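You operate a simulated robot arm through the tools that you are given. There is no shell and no other tool.

You are at the controls of a simulated robot arm. One attempt, no reset.

JOB
Put the thawed pack in the white dish and shut the freezer drawer.
Fine: the wet pack, to cook now, not the frosted one; then press the alarm button and the blue button.

It is judged by the outcome, as a careful person would: the job done as asked, and still so three seconds after it is handed in. It fails if anything else is knocked over, pushed out of place, dropped, spilled or broken.

ROBOT AND FRAMES
A 7-joint arm with a two-finger parallel gripper, fixed in place. Base frame: the origin is at the foot of the arm, x ahead of it, y to its left, z up; the work surface is at about z = 391. Readings come in mm, rad, newtons and seconds.
Its first joint turns from -2.601 to 2.601 rad. Payload 3.43 kg.
Tool frame: the origin (TCP) lies between the finger pads and is the grasp point; the fingertips stand 30 mm ahead of it; z points along the fingers, y is the line along which they close. Largest opening 94 mm; finger width 28, thickness 10; the body of the gripper, 50 by 96 mm, starts 55 mm behind the TCP.
Orientation is told as [roll, pitch, yaw] about the base's x, y, z axes, in that order, counted from this pose: with the fingers straight down and closing along the base's y, the tool's x points along the base's -x, its y along +y and its z along -z.

CONTROLS
- The arm moves only by the tool arm_command. Its argument "steps" is one flat list of numbers, 7 for each row, row after row: the shift along the tool's x, y, z in m, then the turn, a rotation vector about the tool's x, y, z in degrees, then the finger opening in m, from 0 to 0.094. In form: [dx, dy, dz, wx, wy, wz, grip, dx, dy, dz, wx, wy, wz, grip, ...]. A call has 1 to 20 rows; each row is the pose to reach, as a shift and turn from the pose commanded when the call began, along the tool's axes at that moment. A row lasts 0.2 s, in which the tool goes at most 50 mm and 0.15 rad; a call with a longer step from one row to the next is refused whole, and so is a gripper value outside its range. Where a pose cannot be reached the arm comes as near as it can. A force on the tool above 90 N (or 10 N above the force at the start of the call, whichever is more), or a blocked arm, ends the call early, and 0.2 s more pass. The fingers move at their own pace (about 45 mm/s each) and stop on an object; they squeeze with about 42 N. The grip force told is the motor's: it shows also when the fingers shut on nothing. Time passes only in rows, and 0.2 s behind the last, so rows that repeat a pose let the fingers close. The reply holds the time, the measured pose of the TCP, the force on the tool along the base axes, the opening and the grip force, in the units named above and with some noise, with the torque about the TCP (base axes, N m) and any sound that the robot's microphone picked up, and new pictures: "show" is both (left out), scene, wrist or none.
- Cameras (640 x 400 px; columns grow to the right, rows downward): "scene" is fixed at [42.4, 500.9, 1189.1]; the picture's right is [0.09, -1.00, 0.00], its down [-0.41, -0.04, -0.91] and it looks along [0.91, 0.08, -0.41] (base axes); focal length 214 px, centre (320, 200). "wrist" rides on the gripper at [76, 14, -102] in the tool frame; the picture's right is [-0.18, 0.98, 0.00], its down [-0.75, -0.14, -0.64] and it looks along [-0.63, -0.12, 0.77] (tool axes); focal length 243 px, centre (320, 200). There is no depth. A picture from a camera that has moved, and an enlarged one, comes with that camera's place and axes in the base frame and with its lens. The place of the scene camera against the robot may be out by one fixed shift of up to 18 mm in any direction.
- zoom(camera, box): a new picture of the part [left, top, right, bottom] of that camera's present view, enlarged. It takes no simulated time.
- hand_in(): hands the job in; it is judged then, once.

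Places have to be worked out from the pictures, the camera data and where the tool is seen. Open the gripper and draw the arm clear of the work before you hand the job in, unless the task says otherwise.

The tools are called after "Emit:" as name(argument=value, ...) on one line, values as JSON. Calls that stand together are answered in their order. arm_command: Moves the arm, as the interface text tells. Its arguments: {"type":"object","properties":{"steps":{"type":"array","items":{"type":"number"}},"show":{"type":"string","enum":["both","scene","wrist","none"]}},"required":["steps"]} The other tools are called the same way: zoom (camera, box) takes an enlarged picture of a part of a camera's view; hand_in () hands the job in.

At the start:

```text
time_s: 0.0
position: [412.5, 712.7, 1106.9]
ee_rot: [0.0, -0.001, -0.001]
contact_force: [0.2, 0.5, -0.2]
wrist_torque: [-0.02, -0.03, 0.0]
gripper_width: 94.2
gripper_force: 0.2
```

scene: 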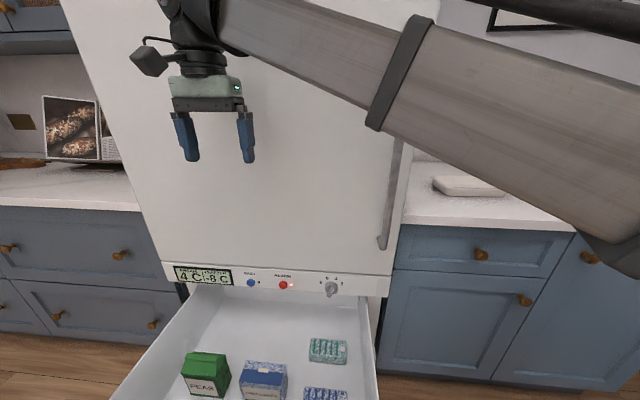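
wrist: 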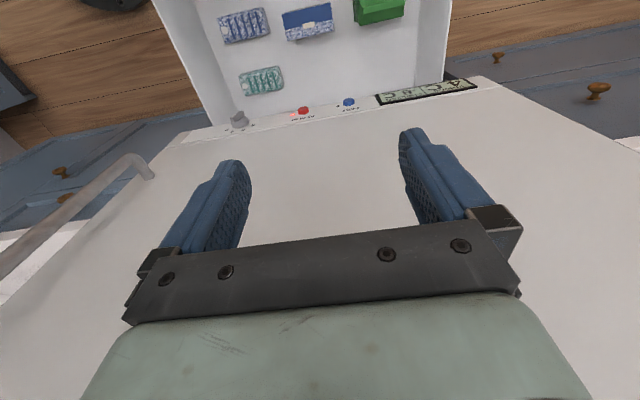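

The pictures show an open freezer drawer with a green box, a blue box and two packs, and a panel with blue and red buttons. I'll zoom in for detail before moving.

Emit:
zoom(camera="scene", box=[160, 250, 400, 400])

Emit:
zoom(camera="wrist", box=[160, 0, 480, 140])

Emit:
zoom(camera="scene", box=[380, 130, 640, 290])

Emit:
zoom(camera="scene", box=[0, 60, 200, 220])

```text
2.67 times, centred on (280, 325) of scene
camera zoom: at [42.4, 500.9, 1189.1], right [0.09, -1.0, 0.0], down [-0.41, -0.04, -0.91], along [0.91, 0.08, -0.41], focal length 572 px, centre (427, -133)
```

zoom: 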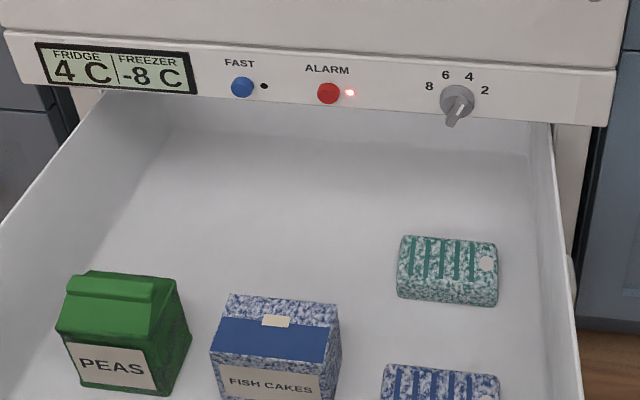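

```text
2.00 times, centred on (320, 70) of wrist
camera zoom: at [336.7, 725.7, 1209.3], right [0.18, 0.98, 0.0], down [0.75, -0.14, 0.64], along [0.63, -0.12, -0.77], focal length 485 px, centre (320, 460)
```

zoom: 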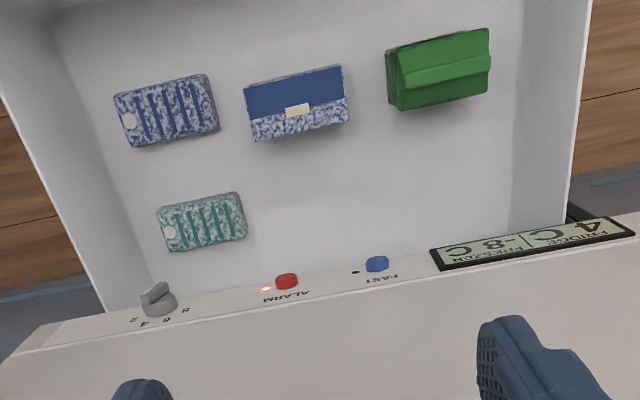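

```text
2.46 times, centred on (510, 210) of scene
camera zoom: at [42.4, 500.9, 1189.1], right [0.09, -1.0, 0.0], down [-0.41, -0.04, -0.91], along [0.91, 0.08, -0.41], focal length 528 px, centre (-148, 175)
```

zoom: 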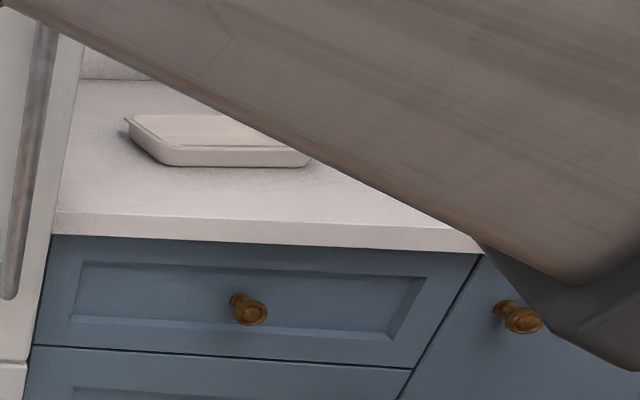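

```text
2.50 times, centred on (100, 140) of scene
camera zoom: at [42.4, 500.9, 1189.1], right [0.09, -1.0, 0.0], down [-0.41, -0.04, -0.91], along [0.91, 0.08, -0.41], focal length 536 px, centre (870, 350)
```

zoom: 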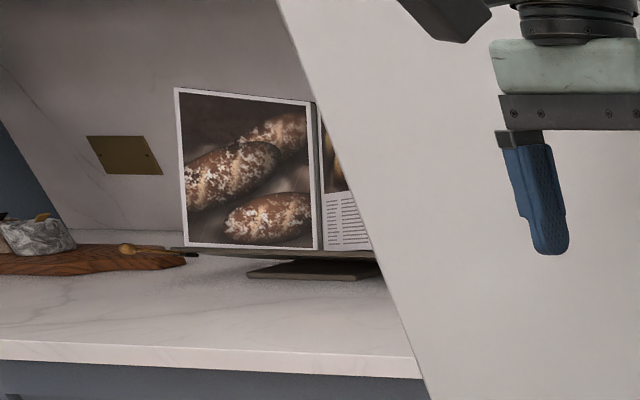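

The alarm button triangulates to roughly (515, 654, 689), the drawer floor to z≈391, and the dish sits on a higher counter at z≈890 on the right. I'll tilt the tool in place so the wrist camera looks straight down into the drawer.

Emit:
arm_command(steps=[0, 0, 0, 0, 8, 0, 0.094, 0, 0, 0, 0, 16, 0, 0.094, 0, 0, 0, 0, 24, 0, 0.094, 0, 0, 0, 0, 32, 0, 0.094, 0, 0, 0, 0, 39, 0, 0.094], show="both")

```text
time_s: 1.4
position: [364.8, 745.7, 1064.8]
ee_rot: [0.109, 0.64, 0.027]
contact_force: [0.0, 0.0, -0.9]
wrist_torque: [0.01, -0.01, -0.01]
gripper_width: 93.8
gripper_force: 0.0
out of reach, approached as far as the arm can: row 2, 3, 4, 5
stopped in row 5: the arm was blocked; the commanded pose is now the measured one
camera wrist: at [364.7, 748.9, 1193.2], right [0.19, 0.98, -0.03], down [0.98, -0.18, 0.05], along [0.05, -0.03, -1.0], focal length 243 px, centre (320, 200)
```

scene: 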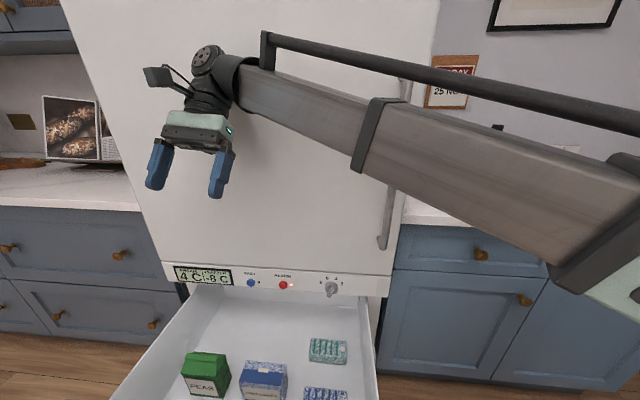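
wrist: 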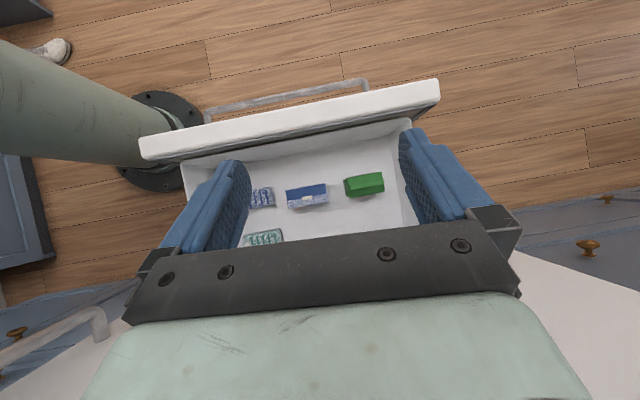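

The drawer front with its bar handle is now visible, at about x≈190–210 with its top at z≈636. I'll zoom in on the drawer, the shoe at the upper left, and the notice on the wall.

Emit:
zoom(camera="wrist", box=[130, 60, 450, 260])

Emit:
zoom(camera="wrist", box=[0, 0, 160, 100])

Emit:
zoom(camera="scene", box=[400, 40, 520, 115])

Emit:
zoom(camera="scene", box=[280, 320, 400, 400])

```text
2.00 times, centred on (290, 160) of wrist
camera zoom: at [364.7, 748.9, 1193.2], right [0.19, 0.98, -0.03], down [0.98, -0.18, 0.05], along [0.05, -0.03, -1.0], focal length 485 px, centre (380, 280)
```

zoom: 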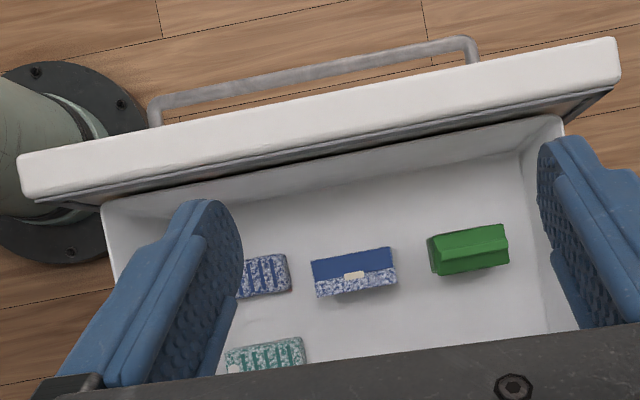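

```text
4.00 times, centred on (80, 50) of wrist
camera zoom: at [364.7, 748.9, 1193.2], right [0.19, 0.98, -0.03], down [0.98, -0.18, 0.05], along [0.05, -0.03, -1.0], focal length 970 px, centre (1280, 800)
```

zoom: 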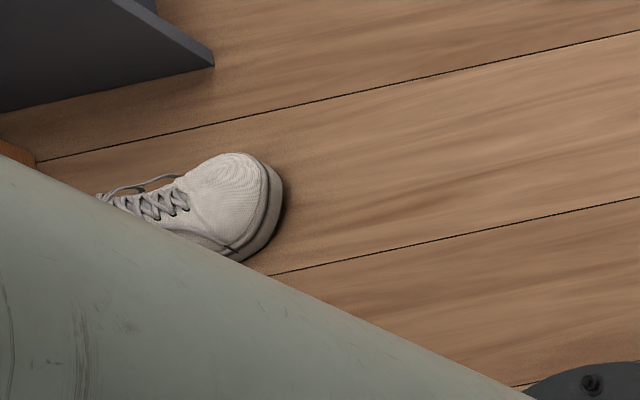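

```text
5.33 times, centred on (460, 78) of scene
camera zoom: at [42.4, 500.9, 1189.1], right [0.09, -1.0, 0.0], down [-0.41, -0.04, -0.91], along [0.91, 0.08, -0.41], focal length 1144 px, centre (-427, 853)
```

zoom: 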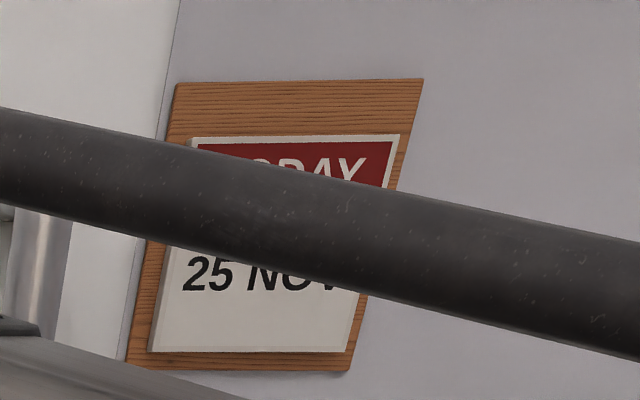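

```text
5.00 times, centred on (340, 360) of scene
camera zoom: at [42.4, 500.9, 1189.1], right [0.09, -1.0, 0.0], down [-0.41, -0.04, -0.91], along [0.91, 0.08, -0.41], focal length 1072 px, centre (220, -600)
```

zoom: 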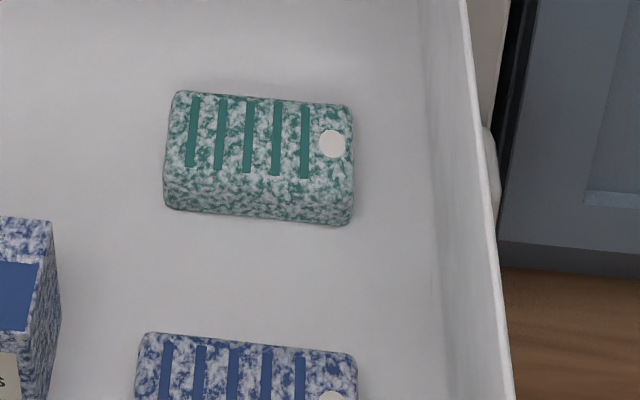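

Both packs look speckled from here, so I need a closer look to tell the wet one from the frosted one. I'll level the tool and lower it towards (330, 600, 850) to look at the packs.

Emit:
arm_command(steps=[-0.0139, -0.0236, 0.0255, 0.79, -5.24, -0.07, 0.094, -0.0278, -0.0472, 0.051, 1.58, -10.49, -0.15, 0.094, -0.0417, -0.0708, 0.0765, 2.37, -15.73, -0.22, 0.094, -0.0555, -0.0943, 0.1021, 3.16, -20.97, -0.29, 0.094, -0.0694, -0.1179, 0.1276, 3.95, -26.2, -0.36, 0.094, -0.0833, -0.1415, 0.1531, 4.74, -31.5, -0.44, 0.094, -0.0972, -0.1651, 0.1786, 5.53, -36.7, -0.51, 0.094], show="both")

```text
time_s: 3.0
position: [337.8, 599.9, 844.9]
ee_rot: [-0.007, 0.005, -0.006]
contact_force: [-0.2, 0.8, 0.0]
wrist_torque: [-0.02, 0.02, -0.04]
gripper_width: 94.3
gripper_force: 0.0
camera wrist: at [261.1, 614.7, 947.6], right [0.19, 0.98, -0.01], down [0.76, -0.14, 0.64], along [0.63, -0.13, -0.77], focal length 243 px, centre (320, 200)
```

scene: 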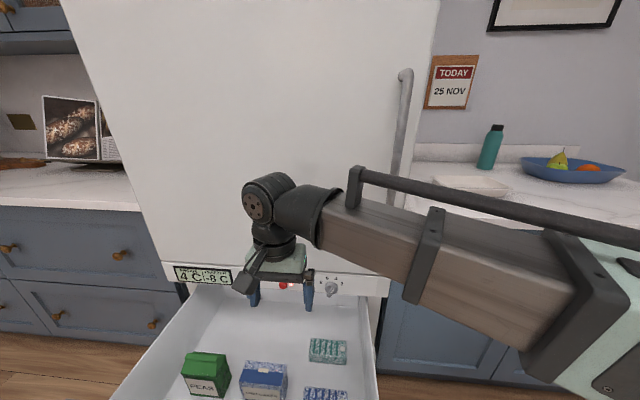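
wrist: 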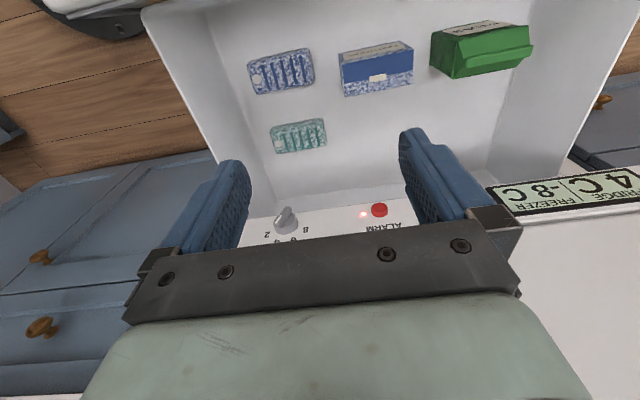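

Emit:
zoom(camera="wrist", box=[230, 20, 430, 170])

Emit:
zoom(camera="scene", box=[400, 110, 640, 260])

```text
2.67 times, centred on (330, 95) of wrist
camera zoom: at [261.1, 614.7, 947.6], right [0.19, 0.98, -0.01], down [0.76, -0.14, 0.64], along [0.63, -0.13, -0.77], focal length 647 px, centre (293, 480)
```

zoom: 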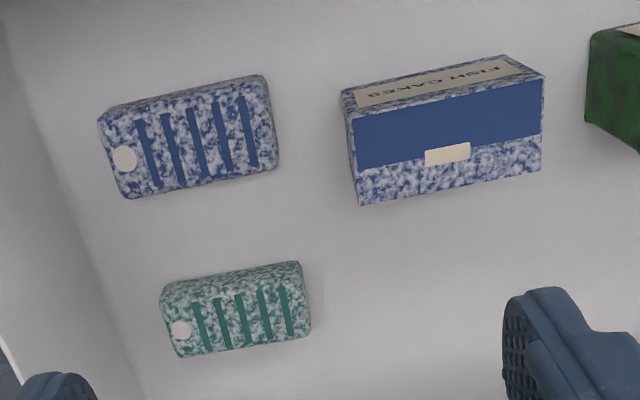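

```text
2.67 times, centred on (520, 185) of scene
camera zoom: at [42.4, 500.9, 1189.1], right [0.09, -1.0, 0.0], down [-0.41, -0.04, -0.91], along [0.91, 0.08, -0.41], focal length 572 px, centre (-213, 240)
```

zoom: 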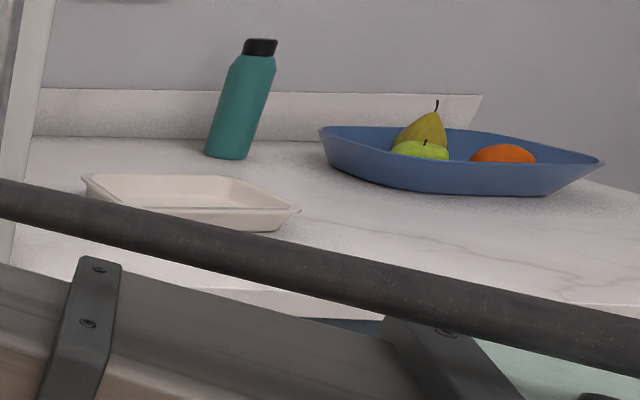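

Both packs still look speckled, so I'll go lower to about (300, 554, 660), still above the drawer rim, for a closer look.

Emit:
arm_command(steps=[0.0076, -0.0092, 0.037, 0, 0, 0, 0.094, 0.0152, -0.0184, 0.074, 0, 0, 0, 0.094, 0.0228, -0.0276, 0.111, 0, 0, 0, 0.094, 0.0304, -0.0368, 0.148, 0, 0, 0, 0.094, 0.038, -0.046, 0.185, 0, 0, 0, 0.094], show="both")

```text
time_s: 4.2
position: [296.2, 553.8, 660.3]
ee_rot: [-0.007, 0.008, -0.004]
contact_force: [0.7, 0.0, -0.5]
wrist_torque: [0.02, 0.0, 0.01]
gripper_width: 94.1
gripper_force: 0.0
camera wrist: at [221.0, 568.2, 763.8], right [0.19, 0.98, -0.01], down [0.76, -0.14, 0.64], along [0.63, -0.13, -0.77], focal length 243 px, centre (320, 200)
```

scene: 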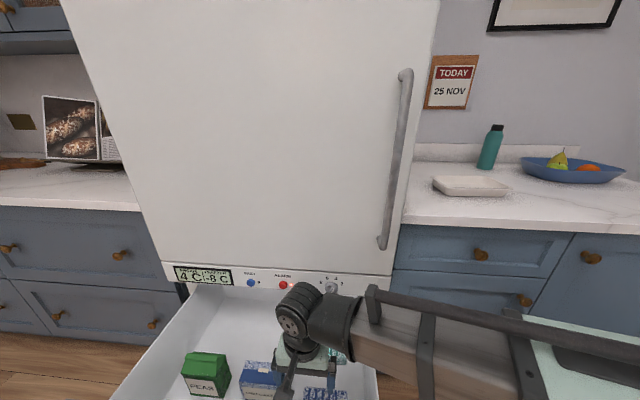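
wrist: 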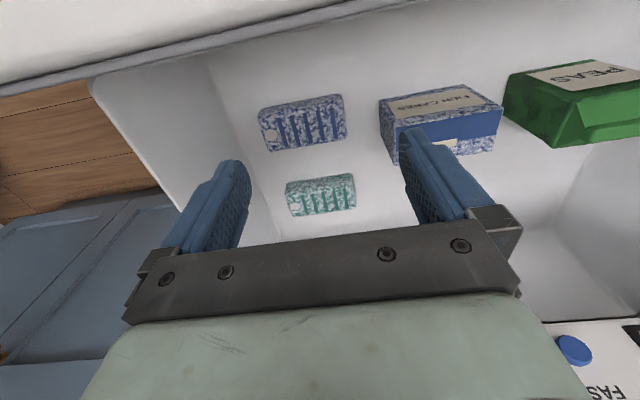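

Emit:
zoom(camera="wrist", box=[240, 80, 370, 225])

Emit:
zoom(camera="wrist", box=[370, 50, 640, 170])

Emit:
zoom(camera="scene", box=[410, 140, 530, 215])

Emit:
zoom(camera="scene", box=[150, 330, 310, 400])

```text
2.76 times, centred on (305, 152) of wrist
camera zoom: at [221.0, 568.2, 763.8], right [0.19, 0.98, -0.01], down [0.76, -0.14, 0.64], along [0.63, -0.13, -0.77], focal length 669 px, centre (361, 331)
```

zoom: 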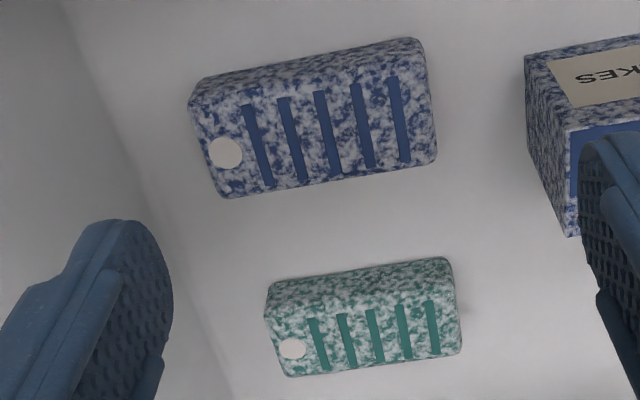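

```text
2.37 times, centred on (505, 110) of wrist
camera zoom: at [221.0, 568.2, 763.8], right [0.19, 0.98, -0.01], down [0.76, -0.14, 0.64], along [0.63, -0.13, -0.77], focal length 575 px, centre (-118, 413)
```

zoom: 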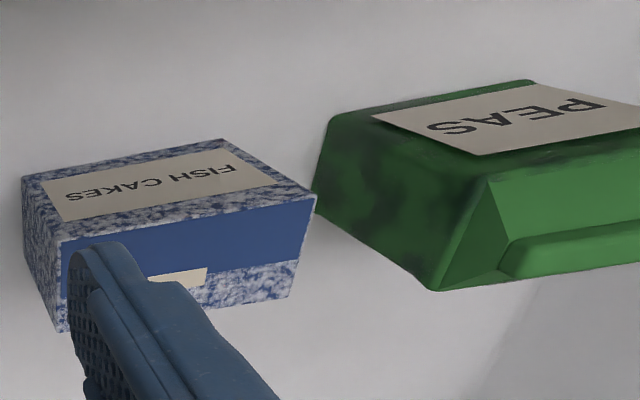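

```text
5.33 times, centred on (470, 178) of scene
camera zoom: at [42.4, 500.9, 1189.1], right [0.09, -1.0, 0.0], down [-0.41, -0.04, -0.91], along [0.91, 0.08, -0.41], focal length 1144 px, centre (-480, 320)
```

zoom: 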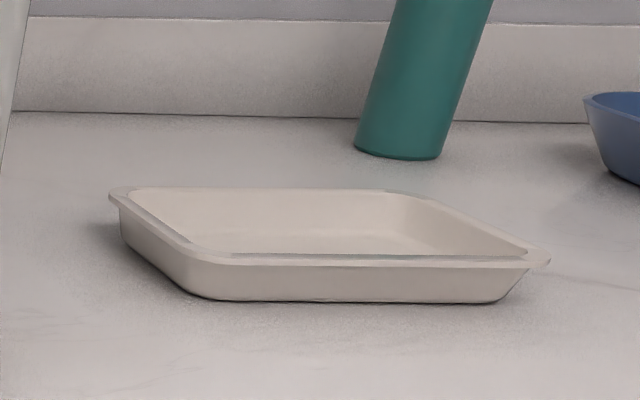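

```text
4.00 times, centred on (230, 365) of scene
camera zoom: at [42.4, 500.9, 1189.1], right [0.09, -1.0, 0.0], down [-0.41, -0.04, -0.91], along [0.91, 0.08, -0.41], focal length 858 px, centre (680, -460)
```

zoom: 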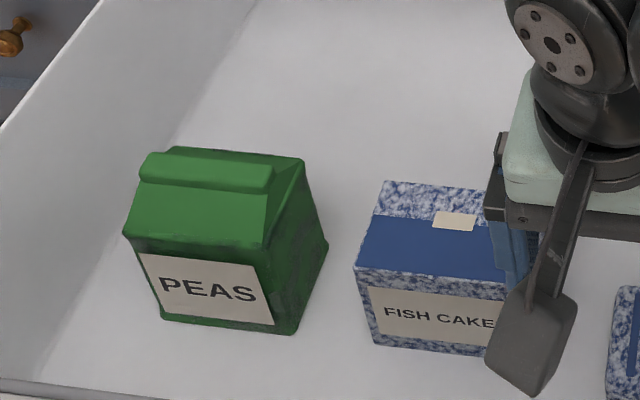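

The striped blue and green blocks with caps look like freezer ice blocks, and the fish cakes box is frosted. The PEAS carton has no frost and shows dark wet patches. I'll turn the tool 88° so the camera looks toward the peas, at about (385, 870), to confirm.

Emit:
arm_command(steps=[-0.005, 0.0127, 0.0, 0, 0, -8, 0.094, -0.01, 0.0255, 0.0, 0, 0, -16, 0.094, -0.015, 0.038, 0.0, 0, 0, -24, 0.094, -0.02, 0.051, 0.0, 0, 0, -32, 0.094, -0.025, 0.0636, 0.0, 0, 0, -40, 0.094, -0.03, 0.0764, 0.0, 0, 0, -48, 0.094, -0.035, 0.089, 0.0, 0, 0, -56, 0.094, -0.04, 0.102, 0.0, 0, 0, -64, 0.094, -0.045, 0.1145, 0.0, 0, 0, -72, 0.094, -0.05, 0.127, 0.0, 0, 0, -80, 0.094, -0.055, 0.14, 0.0, 0, 0, -88, 0.094], show="both")

```text
time_s: 6.6
position: [351.9, 696.6, 661.4]
ee_rot: [0.006, 0.008, 1.532]
contact_force: [-0.6, -0.2, 0.4]
wrist_torque: [-0.04, 0.0, 0.02]
gripper_width: 93.9
gripper_force: 0.0
camera wrist: at [336.0, 619.5, 764.1], right [-0.98, 0.22, 0.0], down [0.17, 0.75, 0.64], along [0.14, 0.62, -0.77], focal length 243 px, centre (320, 200)
```

scene: 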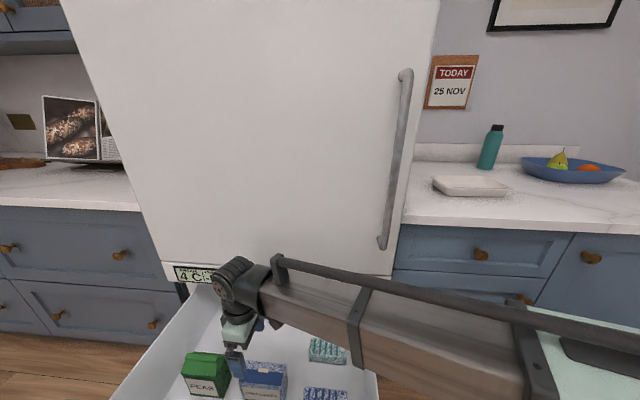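
wrist: 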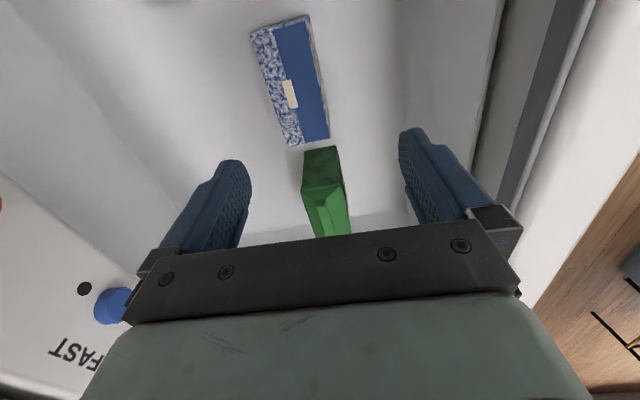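

Emit:
zoom(camera="wrist", box=[230, 0, 420, 240])

Emit:
zoom(camera="scene", box=[160, 320, 300, 400])

```text
1.67 times, centred on (325, 120) of wrist
camera zoom: at [336.0, 619.5, 764.1], right [-0.98, 0.22, 0.0], down [0.17, 0.75, 0.64], along [0.14, 0.62, -0.77], focal length 404 px, centre (312, 333)
```

zoom: 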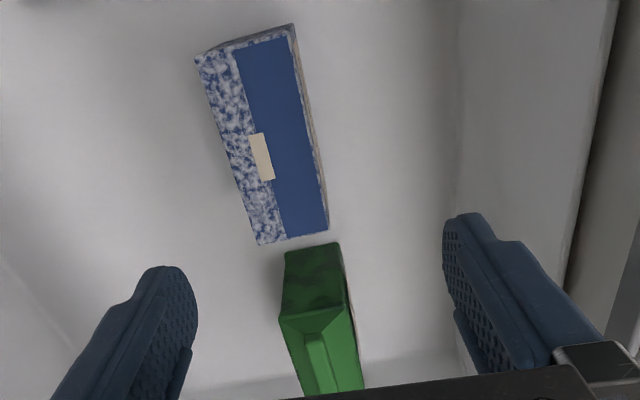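

```text
4.57 times, centred on (230, 360) of scene
camera zoom: at [42.4, 500.9, 1189.1], right [0.09, -1.0, 0.0], down [-0.41, -0.04, -0.91], along [0.91, 0.08, -0.41], focal length 980 px, centre (731, -531)
```

zoom: 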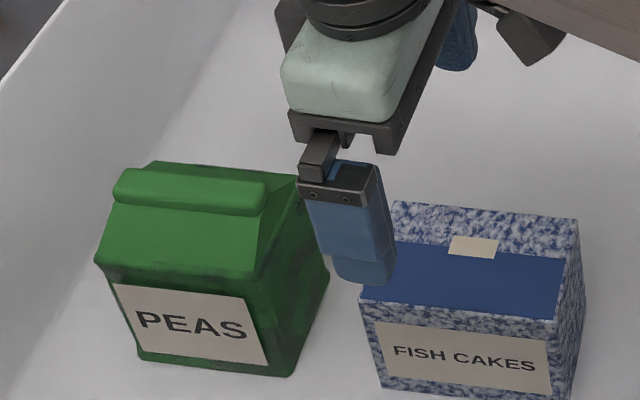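

The close view shows the PEAS carton is dark with wet stains and unfrosted, while the fish cakes are frosted and the two striped blocks are ice packs. So the peas are the thawed pack. The carton spans x≈353–406 and y≈812–920, with its eave at z≈501 and its ridge at about 530. I'll move above it at z≈620.

Emit:
arm_command(steps=[-0.042, -0.005, 0.01, 0, 0, 0, 0.094, -0.084, -0.01, 0.02, 0, 0, 0, 0.094, -0.127, -0.015, 0.03, 0, 0, 0, 0.094, -0.169, -0.0205, 0.041, 0, 0, 0, 0.094], show="both")

```text
time_s: 7.6
position: [376.9, 863.0, 618.9]
ee_rot: [0.006, 0.009, 1.531]
contact_force: [-0.9, -0.6, -0.5]
wrist_torque: [0.0, -0.04, -0.02]
gripper_width: 93.9
gripper_force: 0.1
camera wrist: at [361.4, 787.7, 721.3], right [-0.97, 0.22, 0.0], down [0.17, 0.75, 0.64], along [0.14, 0.62, -0.77], focal length 243 px, centre (320, 200)
```

scene: 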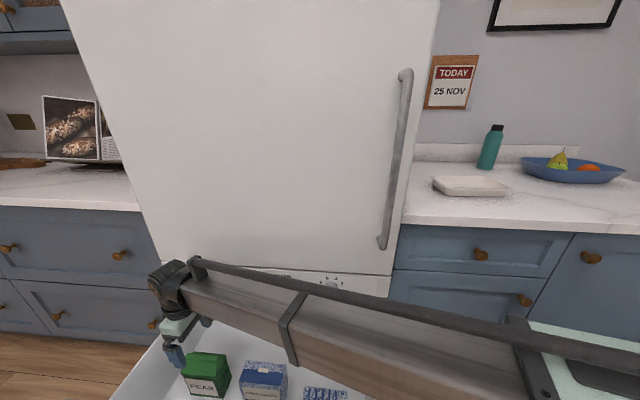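
wrist: 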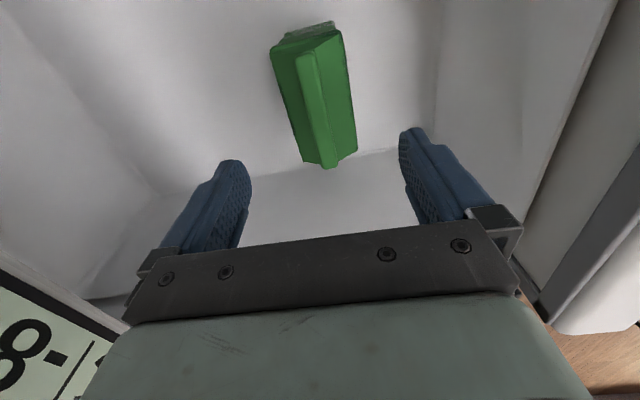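

The carton is centred at about (378, 860) between the fingers, with the ridge at about z=530. I'll descend to TCP z≈493 with the fingers open.

Emit:
arm_command(steps=[0.001, 0, 0.03, 0, 0, 0, 0.094, 0.002, -0.001, 0.06, 0, 0, 0, 0.094, 0.003, -0.001, 0.09, 0, 0, 0, 0.094, 0.003, -0.001, 0.11, 0, 0, 0, 0.094, 0.003, -0.001, 0.126, 0, 0, 0, 0.094], show="both")

```text
time_s: 8.8
position: [378.4, 860.4, 491.9]
ee_rot: [0.004, 0.007, 1.531]
contact_force: [0.8, 0.1, 0.0]
wrist_torque: [-0.02, 0.02, -0.01]
gripper_width: 94.0
gripper_force: 0.0
camera wrist: at [362.9, 784.5, 594.7], right [-0.97, 0.22, 0.0], down [0.18, 0.75, 0.64], along [0.14, 0.62, -0.77], focal length 243 px, centre (320, 200)
```

scene: 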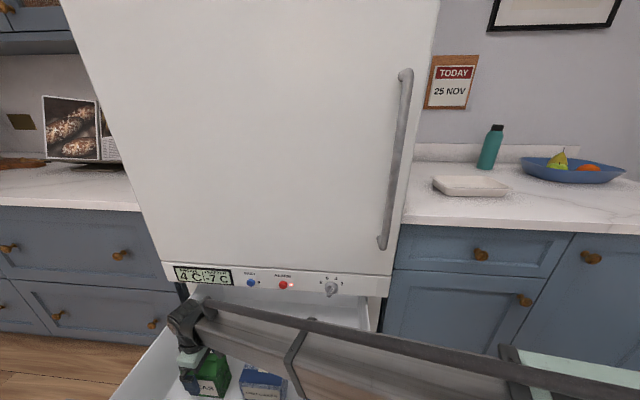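
wrist: 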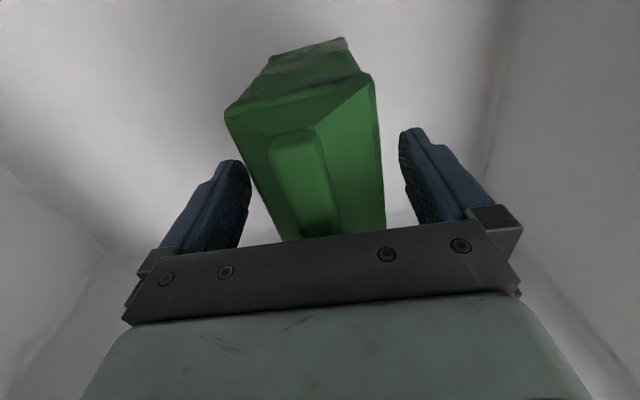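

The carton sits centred between the fingers with no contact. Closing the gripper on it.

Emit:
arm_command(steps=[0, 0, 0, 0, 0, 0, 0.06, 0, 0, 0, 0, 0, 0.03, 0, 0, 0, 0, 0, 0.03, 0, 0, 0, 0, 0, 0.03, 0, 0, 0, 0, 0, 0.03], show="wrist")

```text
refused: steps must hold 7 numbers for each row
```

The row count was off, so I'll resend the same closing command correctly formatted.

Emit:
arm_command(steps=[0, 0, 0, 0, 0, 0, 0.06, 0, 0, 0, 0, 0, 0, 0.03, 0, 0, 0, 0, 0, 0, 0.03, 0, 0, 0, 0, 0, 0, 0.03, 0, 0, 0, 0, 0, 0, 0.03], show="wrist")

```text
time_s: 10.0
position: [378.7, 859.0, 492.2]
ee_rot: [0.005, 0.006, 1.53]
contact_force: [-2.6, 0.0, 0.1]
wrist_torque: [0.02, 0.05, 0.05]
gripper_width: 64.9
gripper_force: 41.8
camera wrist: at [362.9, 784.5, 595.0], right [-0.97, 0.22, 0.0], down [0.18, 0.75, 0.64], along [0.14, 0.62, -0.77], focal length 243 px, centre (320, 200)
```

wrist: 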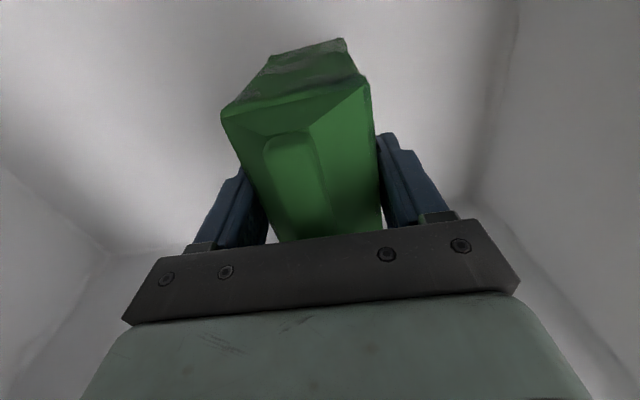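

The carton is gripped (opening 64.9 mm, 41.8 N). I'll lift it gently and check the load.

Emit:
arm_command(steps=[0, 0, -0.01, 0, 0, 0, 0.03, 0, 0, -0.03, 0, 0, 0, 0.03, 0, 0, -0.06, 0, 0, 0, 0.03, 0, 0, -0.09, 0, 0, 0, 0.03], show="both")

```text
time_s: 11.0
position: [378.7, 860.6, 582.8]
ee_rot: [0.007, 0.007, 1.531]
contact_force: [-0.4, 0.2, -5.3]
wrist_torque: [-0.04, -0.02, 0.0]
gripper_width: 64.7
gripper_force: 42.0
camera wrist: at [362.1, 784.6, 685.4], right [-0.97, 0.22, 0.0], down [0.18, 0.75, 0.64], along [0.14, 0.62, -0.77], focal length 243 px, centre (320, 200)
```

scene: 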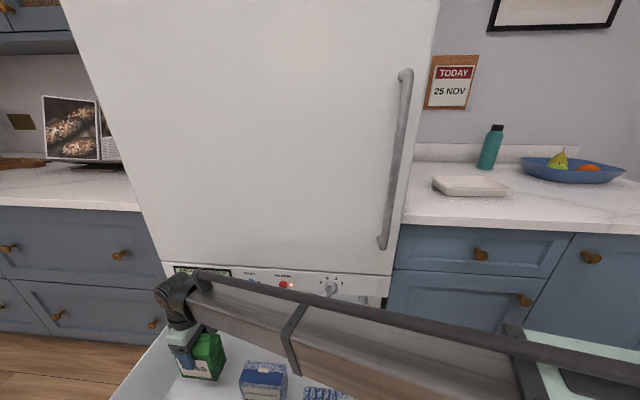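
wrist: 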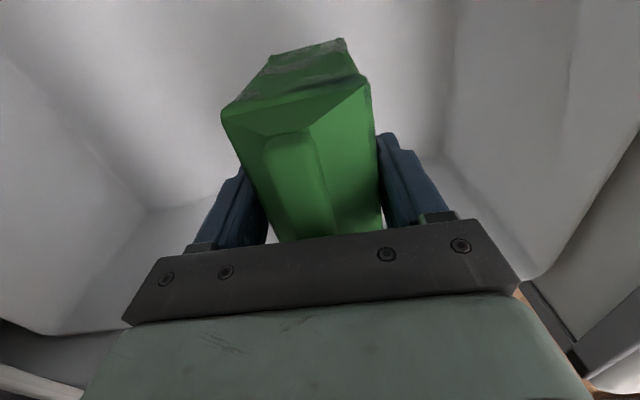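

The pack is lifted with a load of about 5.3 N and a stable grip. Now I'll carry it up and back over the drawer rim to about (335, 500, 960), keeping clear of the fridge door and its handle.

Emit:
arm_command(steps=[0.0204, 0.0038, -0.0357, 0, 0, 0, 0.03, 0.0407, 0.0075, -0.0715, 0, 0, 0, 0.03, 0.0611, 0.0113, -0.1072, 0, 0, 0, 0.03, 0.0863, 0.0153, -0.1347, 0, 0, 0, 0.03, 0.1115, 0.0193, -0.1622, 0, 0, 0, 0.03, 0.1366, 0.0233, -0.1897, 0, 0, 0, 0.03, 0.1618, 0.0273, -0.2172, 0, 0, 0, 0.03, 0.1869, 0.0288, -0.2422, 0, 0, 0, 0.03, 0.212, 0.0303, -0.2672, 0, 0, 0, 0.03, 0.237, 0.0318, -0.2922, 0, 0, 0, 0.03, 0.2621, 0.0333, -0.3172, 0, 0, 0, 0.03, 0.2954, 0.032, -0.3372, 0, 0, 0, 0.03, 0.3287, 0.0306, -0.3572, 0, 0, 0, 0.03, 0.362, 0.0293, -0.3772, 0, 0, 0, 0.03], show="both")

```text
time_s: 14.0
position: [337.6, 502.5, 964.4]
ee_rot: [0.006, 0.006, 1.532]
contact_force: [-0.3, -0.4, -4.4]
wrist_torque: [-0.02, 0.0, 0.0]
gripper_width: 64.6
gripper_force: 42.4
camera wrist: at [321.1, 425.8, 1067.2], right [-0.97, 0.22, 0.0], down [0.17, 0.75, 0.64], along [0.14, 0.62, -0.77], focal length 243 px, centre (320, 200)
```

scene: 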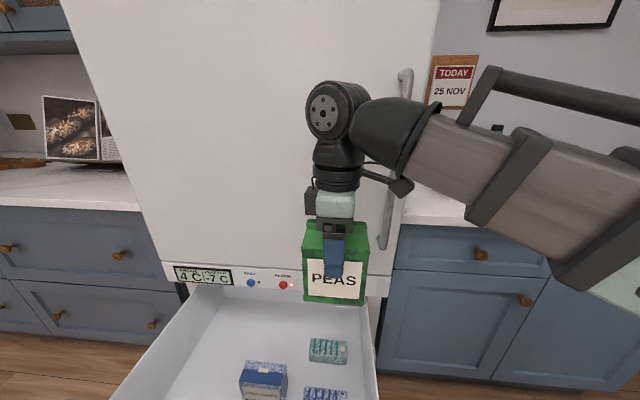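
wrist: 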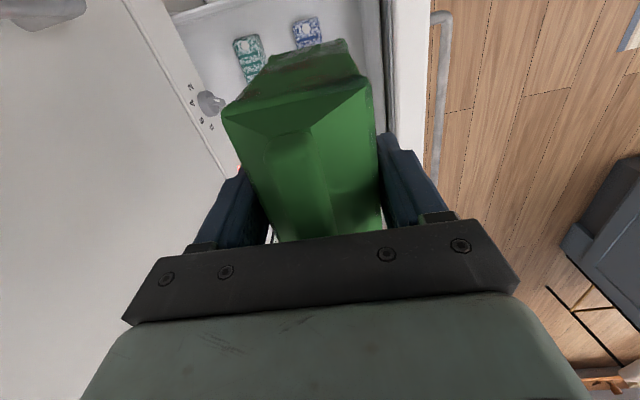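

The pack is held firmly. The fridge handle is near x≈430–450, y≈400, so I'll pass it at x≈320 and then swing out over the counter to about (640, 30, 1050).

Emit:
arm_command(steps=[0.0365, 0.0074, -0.0128, 0, 0, 0, 0.03, 0.0731, 0.0148, -0.0256, 0, 0, 0, 0.03, 0.1056, 0.0135, -0.0356, 0, 0, 0, 0.03, 0.138, 0.0123, -0.0456, 0, 0, 0, 0.03, 0.1705, 0.011, -0.0556, 0, 0, 0, 0.03, 0.203, 0.0097, -0.0656, 0, 0, 0, 0.03, 0.232, -0.0164, -0.0694, 0, 0, 0, 0.03, 0.261, -0.0426, -0.0731, 0, 0, 0, 0.03, 0.29, -0.0687, -0.0769, 0, 0, 0, 0.03, 0.319, -0.0948, -0.0806, 0, 0, 0, 0.03, 0.3403, -0.1257, -0.0819, 0, 0, 0, 0.03, 0.3617, -0.1565, -0.0831, 0, 0, 0, 0.03, 0.383, -0.1874, -0.0844, 0, 0, 0, 0.03, 0.4043, -0.2182, -0.0856, 0, 0, 0, 0.03, 0.423, -0.2523, -0.0856, 0, 0, 0, 0.03, 0.4417, -0.2864, -0.0856, 0, 0, 0, 0.03, 0.4604, -0.3205, -0.0856, 0, 0, 0, 0.03], show="both")

```text
time_s: 17.6
position: [641.1, 30.6, 1047.6]
ee_rot: [0.007, 0.008, 1.53]
contact_force: [-0.5, 0.3, -5.4]
wrist_torque: [0.02, -0.02, 0.04]
gripper_width: 64.5
gripper_force: 41.7
out of reach, approached as far as the arm can: row 4, 5, 6, 7, 8, 9, 10, 11, 12, 13, 14
camera wrist: at [624.5, -45.8, 1151.0], right [-0.97, 0.22, 0.0], down [0.17, 0.75, 0.64], along [0.14, 0.62, -0.77], focal length 243 px, centre (320, 200)
```

scene: 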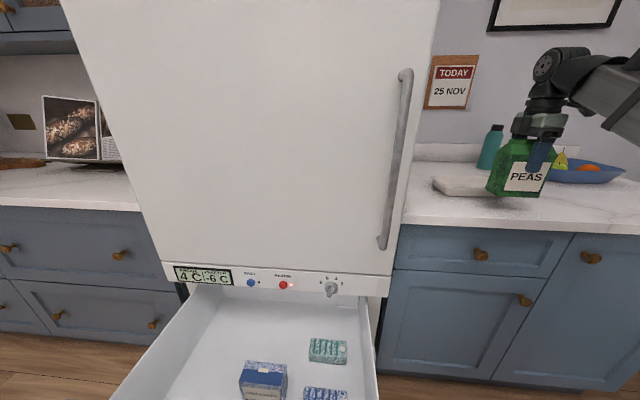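
wrist: 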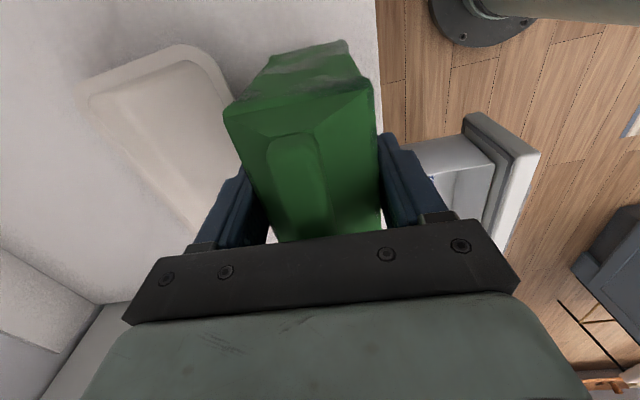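

The pack is now above the counter. Triangulating from both cameras, the dish spans x≈705–825, y≈-35–157, with its rim at z≈948, so the pack has to go higher before it crosses. I'll zoom in to check the dish.

Emit:
zoom(camera="wrist", box=[40, 0, 280, 250])

Emit:
zoom(camera="scene", box=[420, 100, 620, 220])

```text
1.60 times, centred on (160, 125) of wrist
camera zoom: at [624.5, -45.8, 1151.0], right [-0.97, 0.22, 0.0], down [0.17, 0.75, 0.64], along [0.14, 0.62, -0.77], focal length 388 px, centre (576, 320)
```

zoom: 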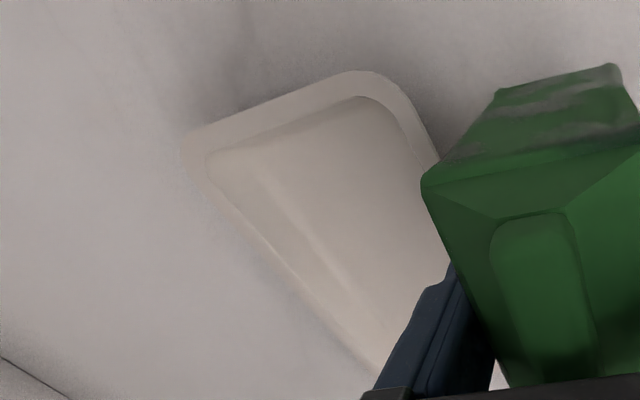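

```text
3.20 times, centred on (520, 160) of scene
camera zoom: at [42.4, 500.9, 1189.1], right [0.09, -1.0, 0.0], down [-0.41, -0.04, -0.91], along [0.91, 0.08, -0.41], focal length 686 px, centre (-320, 328)
```

zoom: 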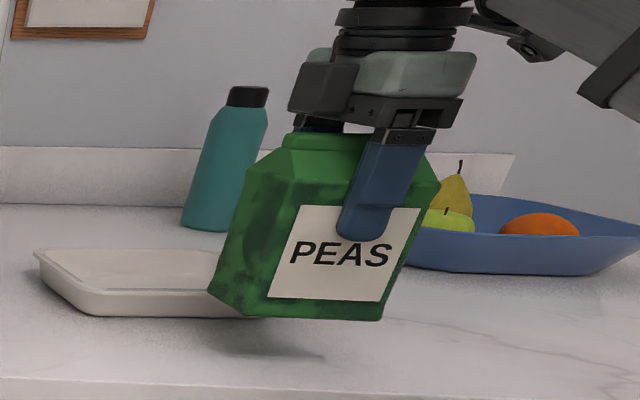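

The dish is open and empty, and roughly axis-aligned with its centre near (766, 61). I'll raise to z≈1100 first, then move above it.

Emit:
arm_command(steps=[0, 0, -0.026, 0, 0, 0, 0.03, 0, 0, -0.0524, 0, 0, 0, 0.03, -0.0089, -0.0307, -0.0524, 0, 0, 0, 0.03, -0.0177, -0.0613, -0.0524, 0, 0, 0, 0.03, -0.0266, -0.092, -0.0524, 0, 0, 0, 0.03, -0.0354, -0.1226, -0.0524, 0, 0, 0, 0.03], show="both")

```text
time_s: 19.0
position: [765.4, 61.1, 1098.7]
ee_rot: [0.006, 0.007, 1.53]
contact_force: [-1.3, 0.2, -4.8]
wrist_torque: [0.0, -0.02, -0.02]
gripper_width: 64.3
gripper_force: 42.2
out of reach, approached as far as the arm can: row 2, 3
camera wrist: at [749.0, -14.4, 1202.2], right [-0.97, 0.22, 0.0], down [0.18, 0.75, 0.64], along [0.14, 0.62, -0.77], focal length 243 px, centre (320, 200)
```

scene: 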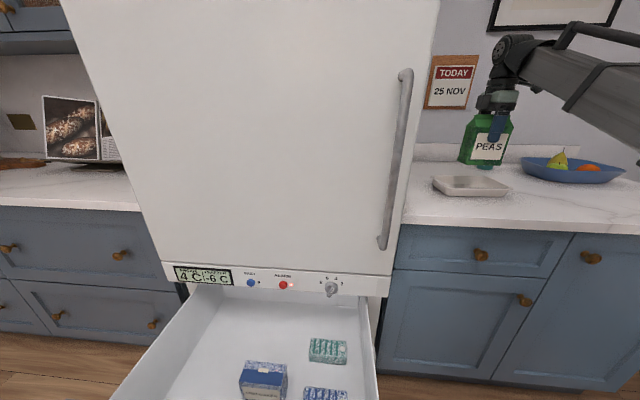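
wrist: 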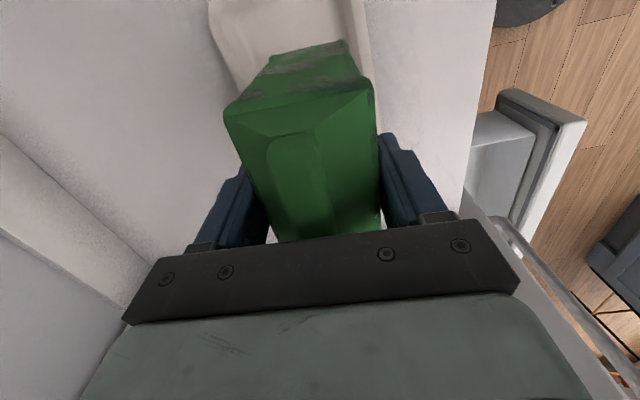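

I'll zoom on the dish edges from this new viewpoint to refine its centre and rim height before lowering.

Emit:
zoom(camera="wrist", box=[190, 0, 400, 130])

Emit:
zoom(camera="scene", box=[420, 90, 560, 210])

```text
3.05 times, centred on (295, 65) of wrist
camera zoom: at [749.0, -14.4, 1202.2], right [-0.97, 0.22, 0.0], down [0.18, 0.75, 0.64], along [0.14, 0.62, -0.77], focal length 739 px, centre (396, 611)
```

zoom: 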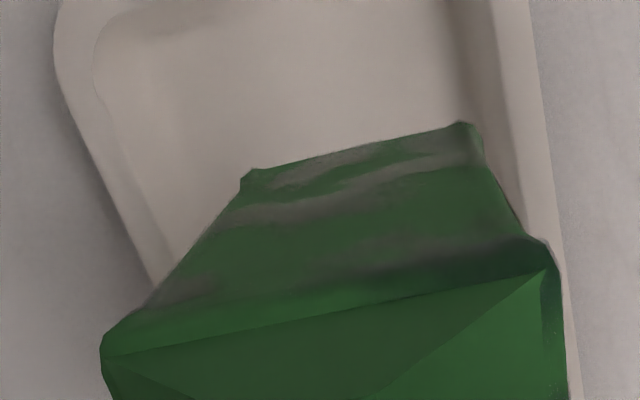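

```text
3.33 times, centred on (490, 150) of scene
camera zoom: at [42.4, 500.9, 1189.1], right [0.09, -1.0, 0.0], down [-0.41, -0.04, -0.91], along [0.91, 0.08, -0.41], focal length 715 px, centre (-247, 367)
```

zoom: 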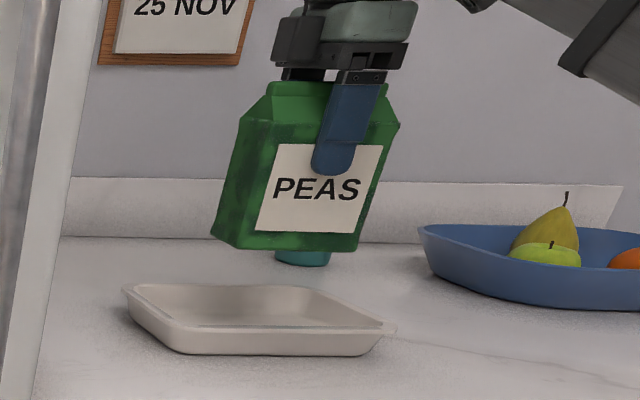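

From two wrist views the rim is at z≈932 and the dish floor at about 908. Its inner floor is x≈731–826, with the centre near (778, 67). The pack bottom is 101 mm below the TCP. I'll shift to (779, 67) and lower to z≈1035.

Emit:
arm_command(steps=[-0.0064, -0.0134, 0, 0, 0, 0, 0.03, -0.0064, -0.0134, 0.02, 0, 0, 0, 0.03, -0.0064, -0.0134, 0.04, 0, 0, 0, 0.03, -0.0064, -0.0134, 0.055, 0, 0, 0, 0.03, -0.0064, -0.0134, 0.064, 0, 0, 0, 0.03], show="both")

Emit:
zoom(camera="scene", box=[420, 110, 560, 210])

Emit:
zoom(camera="wrist", box=[170, 0, 420, 150])

```text
time_s: 20.2
position: [778.8, 66.8, 1036.4]
ee_rot: [0.007, 0.006, 1.53]
contact_force: [-0.2, -0.1, -5.1]
wrist_torque: [-0.02, 0.0, 0.0]
gripper_width: 64.3
gripper_force: 41.9
camera wrist: at [762.1, -9.2, 1139.8], right [-0.97, 0.22, 0.0], down [0.18, 0.75, 0.64], along [0.14, 0.62, -0.77], focal length 243 px, centre (320, 200)
```

scene: 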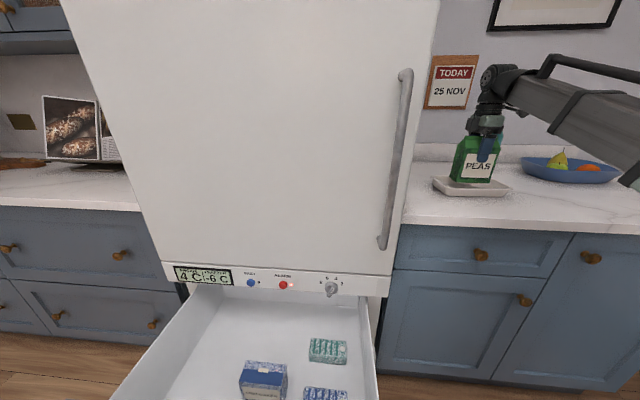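
wrist: 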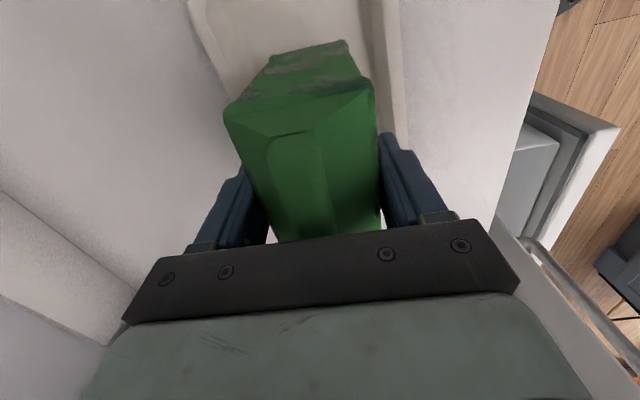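

```text
4.00 times, centred on (490, 160) of scene
camera zoom: at [42.4, 500.9, 1189.1], right [0.09, -1.0, 0.0], down [-0.41, -0.04, -0.91], along [0.91, 0.08, -0.41], focal length 858 px, centre (-360, 360)
```

zoom: 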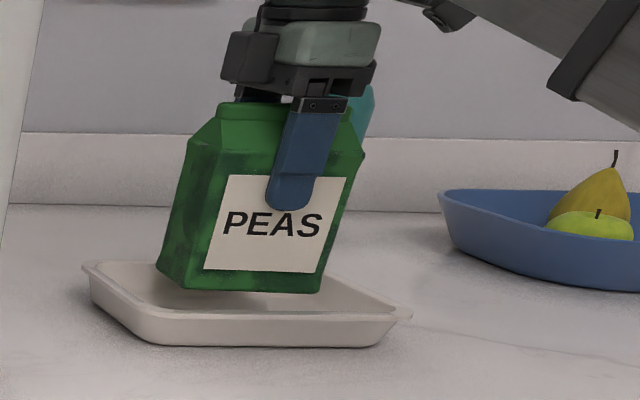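

```text
2.56 times, centred on (295, 75) of wrist
camera zoom: at [762.1, -9.2, 1139.8], right [-0.97, 0.22, 0.0], down [0.18, 0.75, 0.64], along [0.14, 0.62, -0.77], focal length 621 px, centre (384, 520)
```

zoom: 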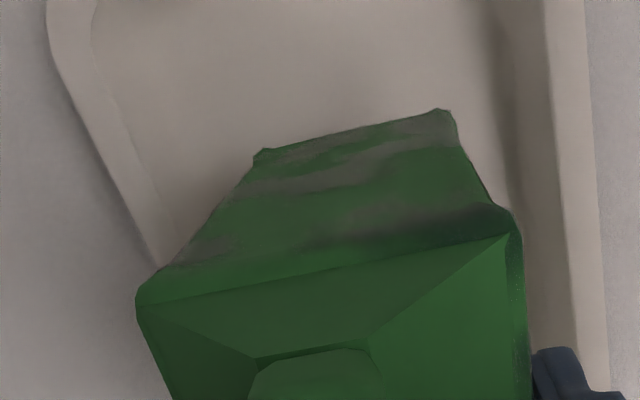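

The pack is well centred over the dish. I'll lower to z≈1015 and then feel for contact.

Emit:
arm_command(steps=[0, 0, 0.008, 0, 0, 0, 0.03, 0, 0, 0.016, 0, 0, 0, 0.03, 0, 0, 0.021, 0, 0, 0, 0.03], show="scene")

Emit:
zoom(camera="scene", box=[420, 110, 560, 210])

```text
time_s: 21.0
position: [777.9, 64.9, 1015.3]
ee_rot: [0.005, 0.008, 1.529]
contact_force: [0.0, 0.3, -4.8]
wrist_torque: [-0.04, -0.02, 0.02]
gripper_width: 64.0
gripper_force: 41.5
```

scene: 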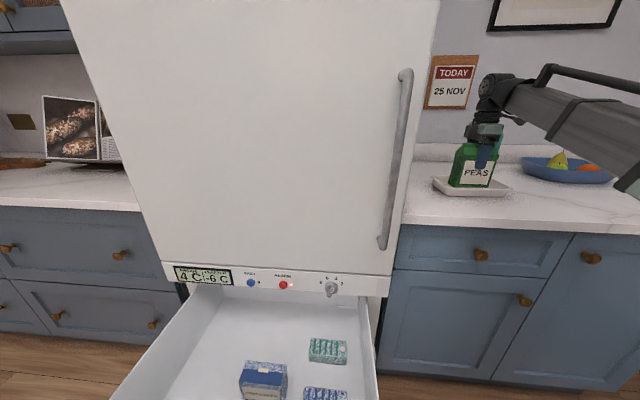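

```text
4.00 times, centred on (490, 160) of scene
camera zoom: at [42.4, 500.9, 1189.1], right [0.09, -1.0, 0.0], down [-0.41, -0.04, -0.91], along [0.91, 0.08, -0.41], focal length 858 px, centre (-360, 360)
```

zoom: 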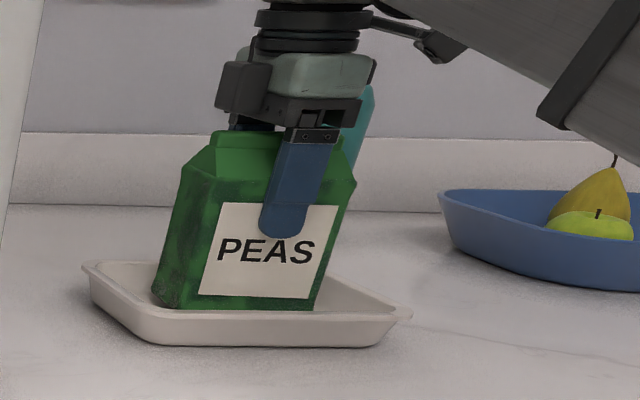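

No contact yet, as the load is still about 4.8 N down. Lowering another 5 mm in small steps.

Emit:
arm_command(steps=[0, 0, 0.002, 0, 0, 0, 0.03, 0, 0, 0.0035, 0, 0, 0, 0.03, 0, 0, 0.005, 0, 0, 0, 0.03], show="none")

```text
time_s: 21.8
position: [778.2, 65.7, 1009.7]
ee_rot: [0.005, 0.006, 1.532]
contact_force: [-1.2, 0.9, -5.9]
wrist_torque: [0.03, -0.01, 0.01]
gripper_width: 64.0
gripper_force: 42.3
```

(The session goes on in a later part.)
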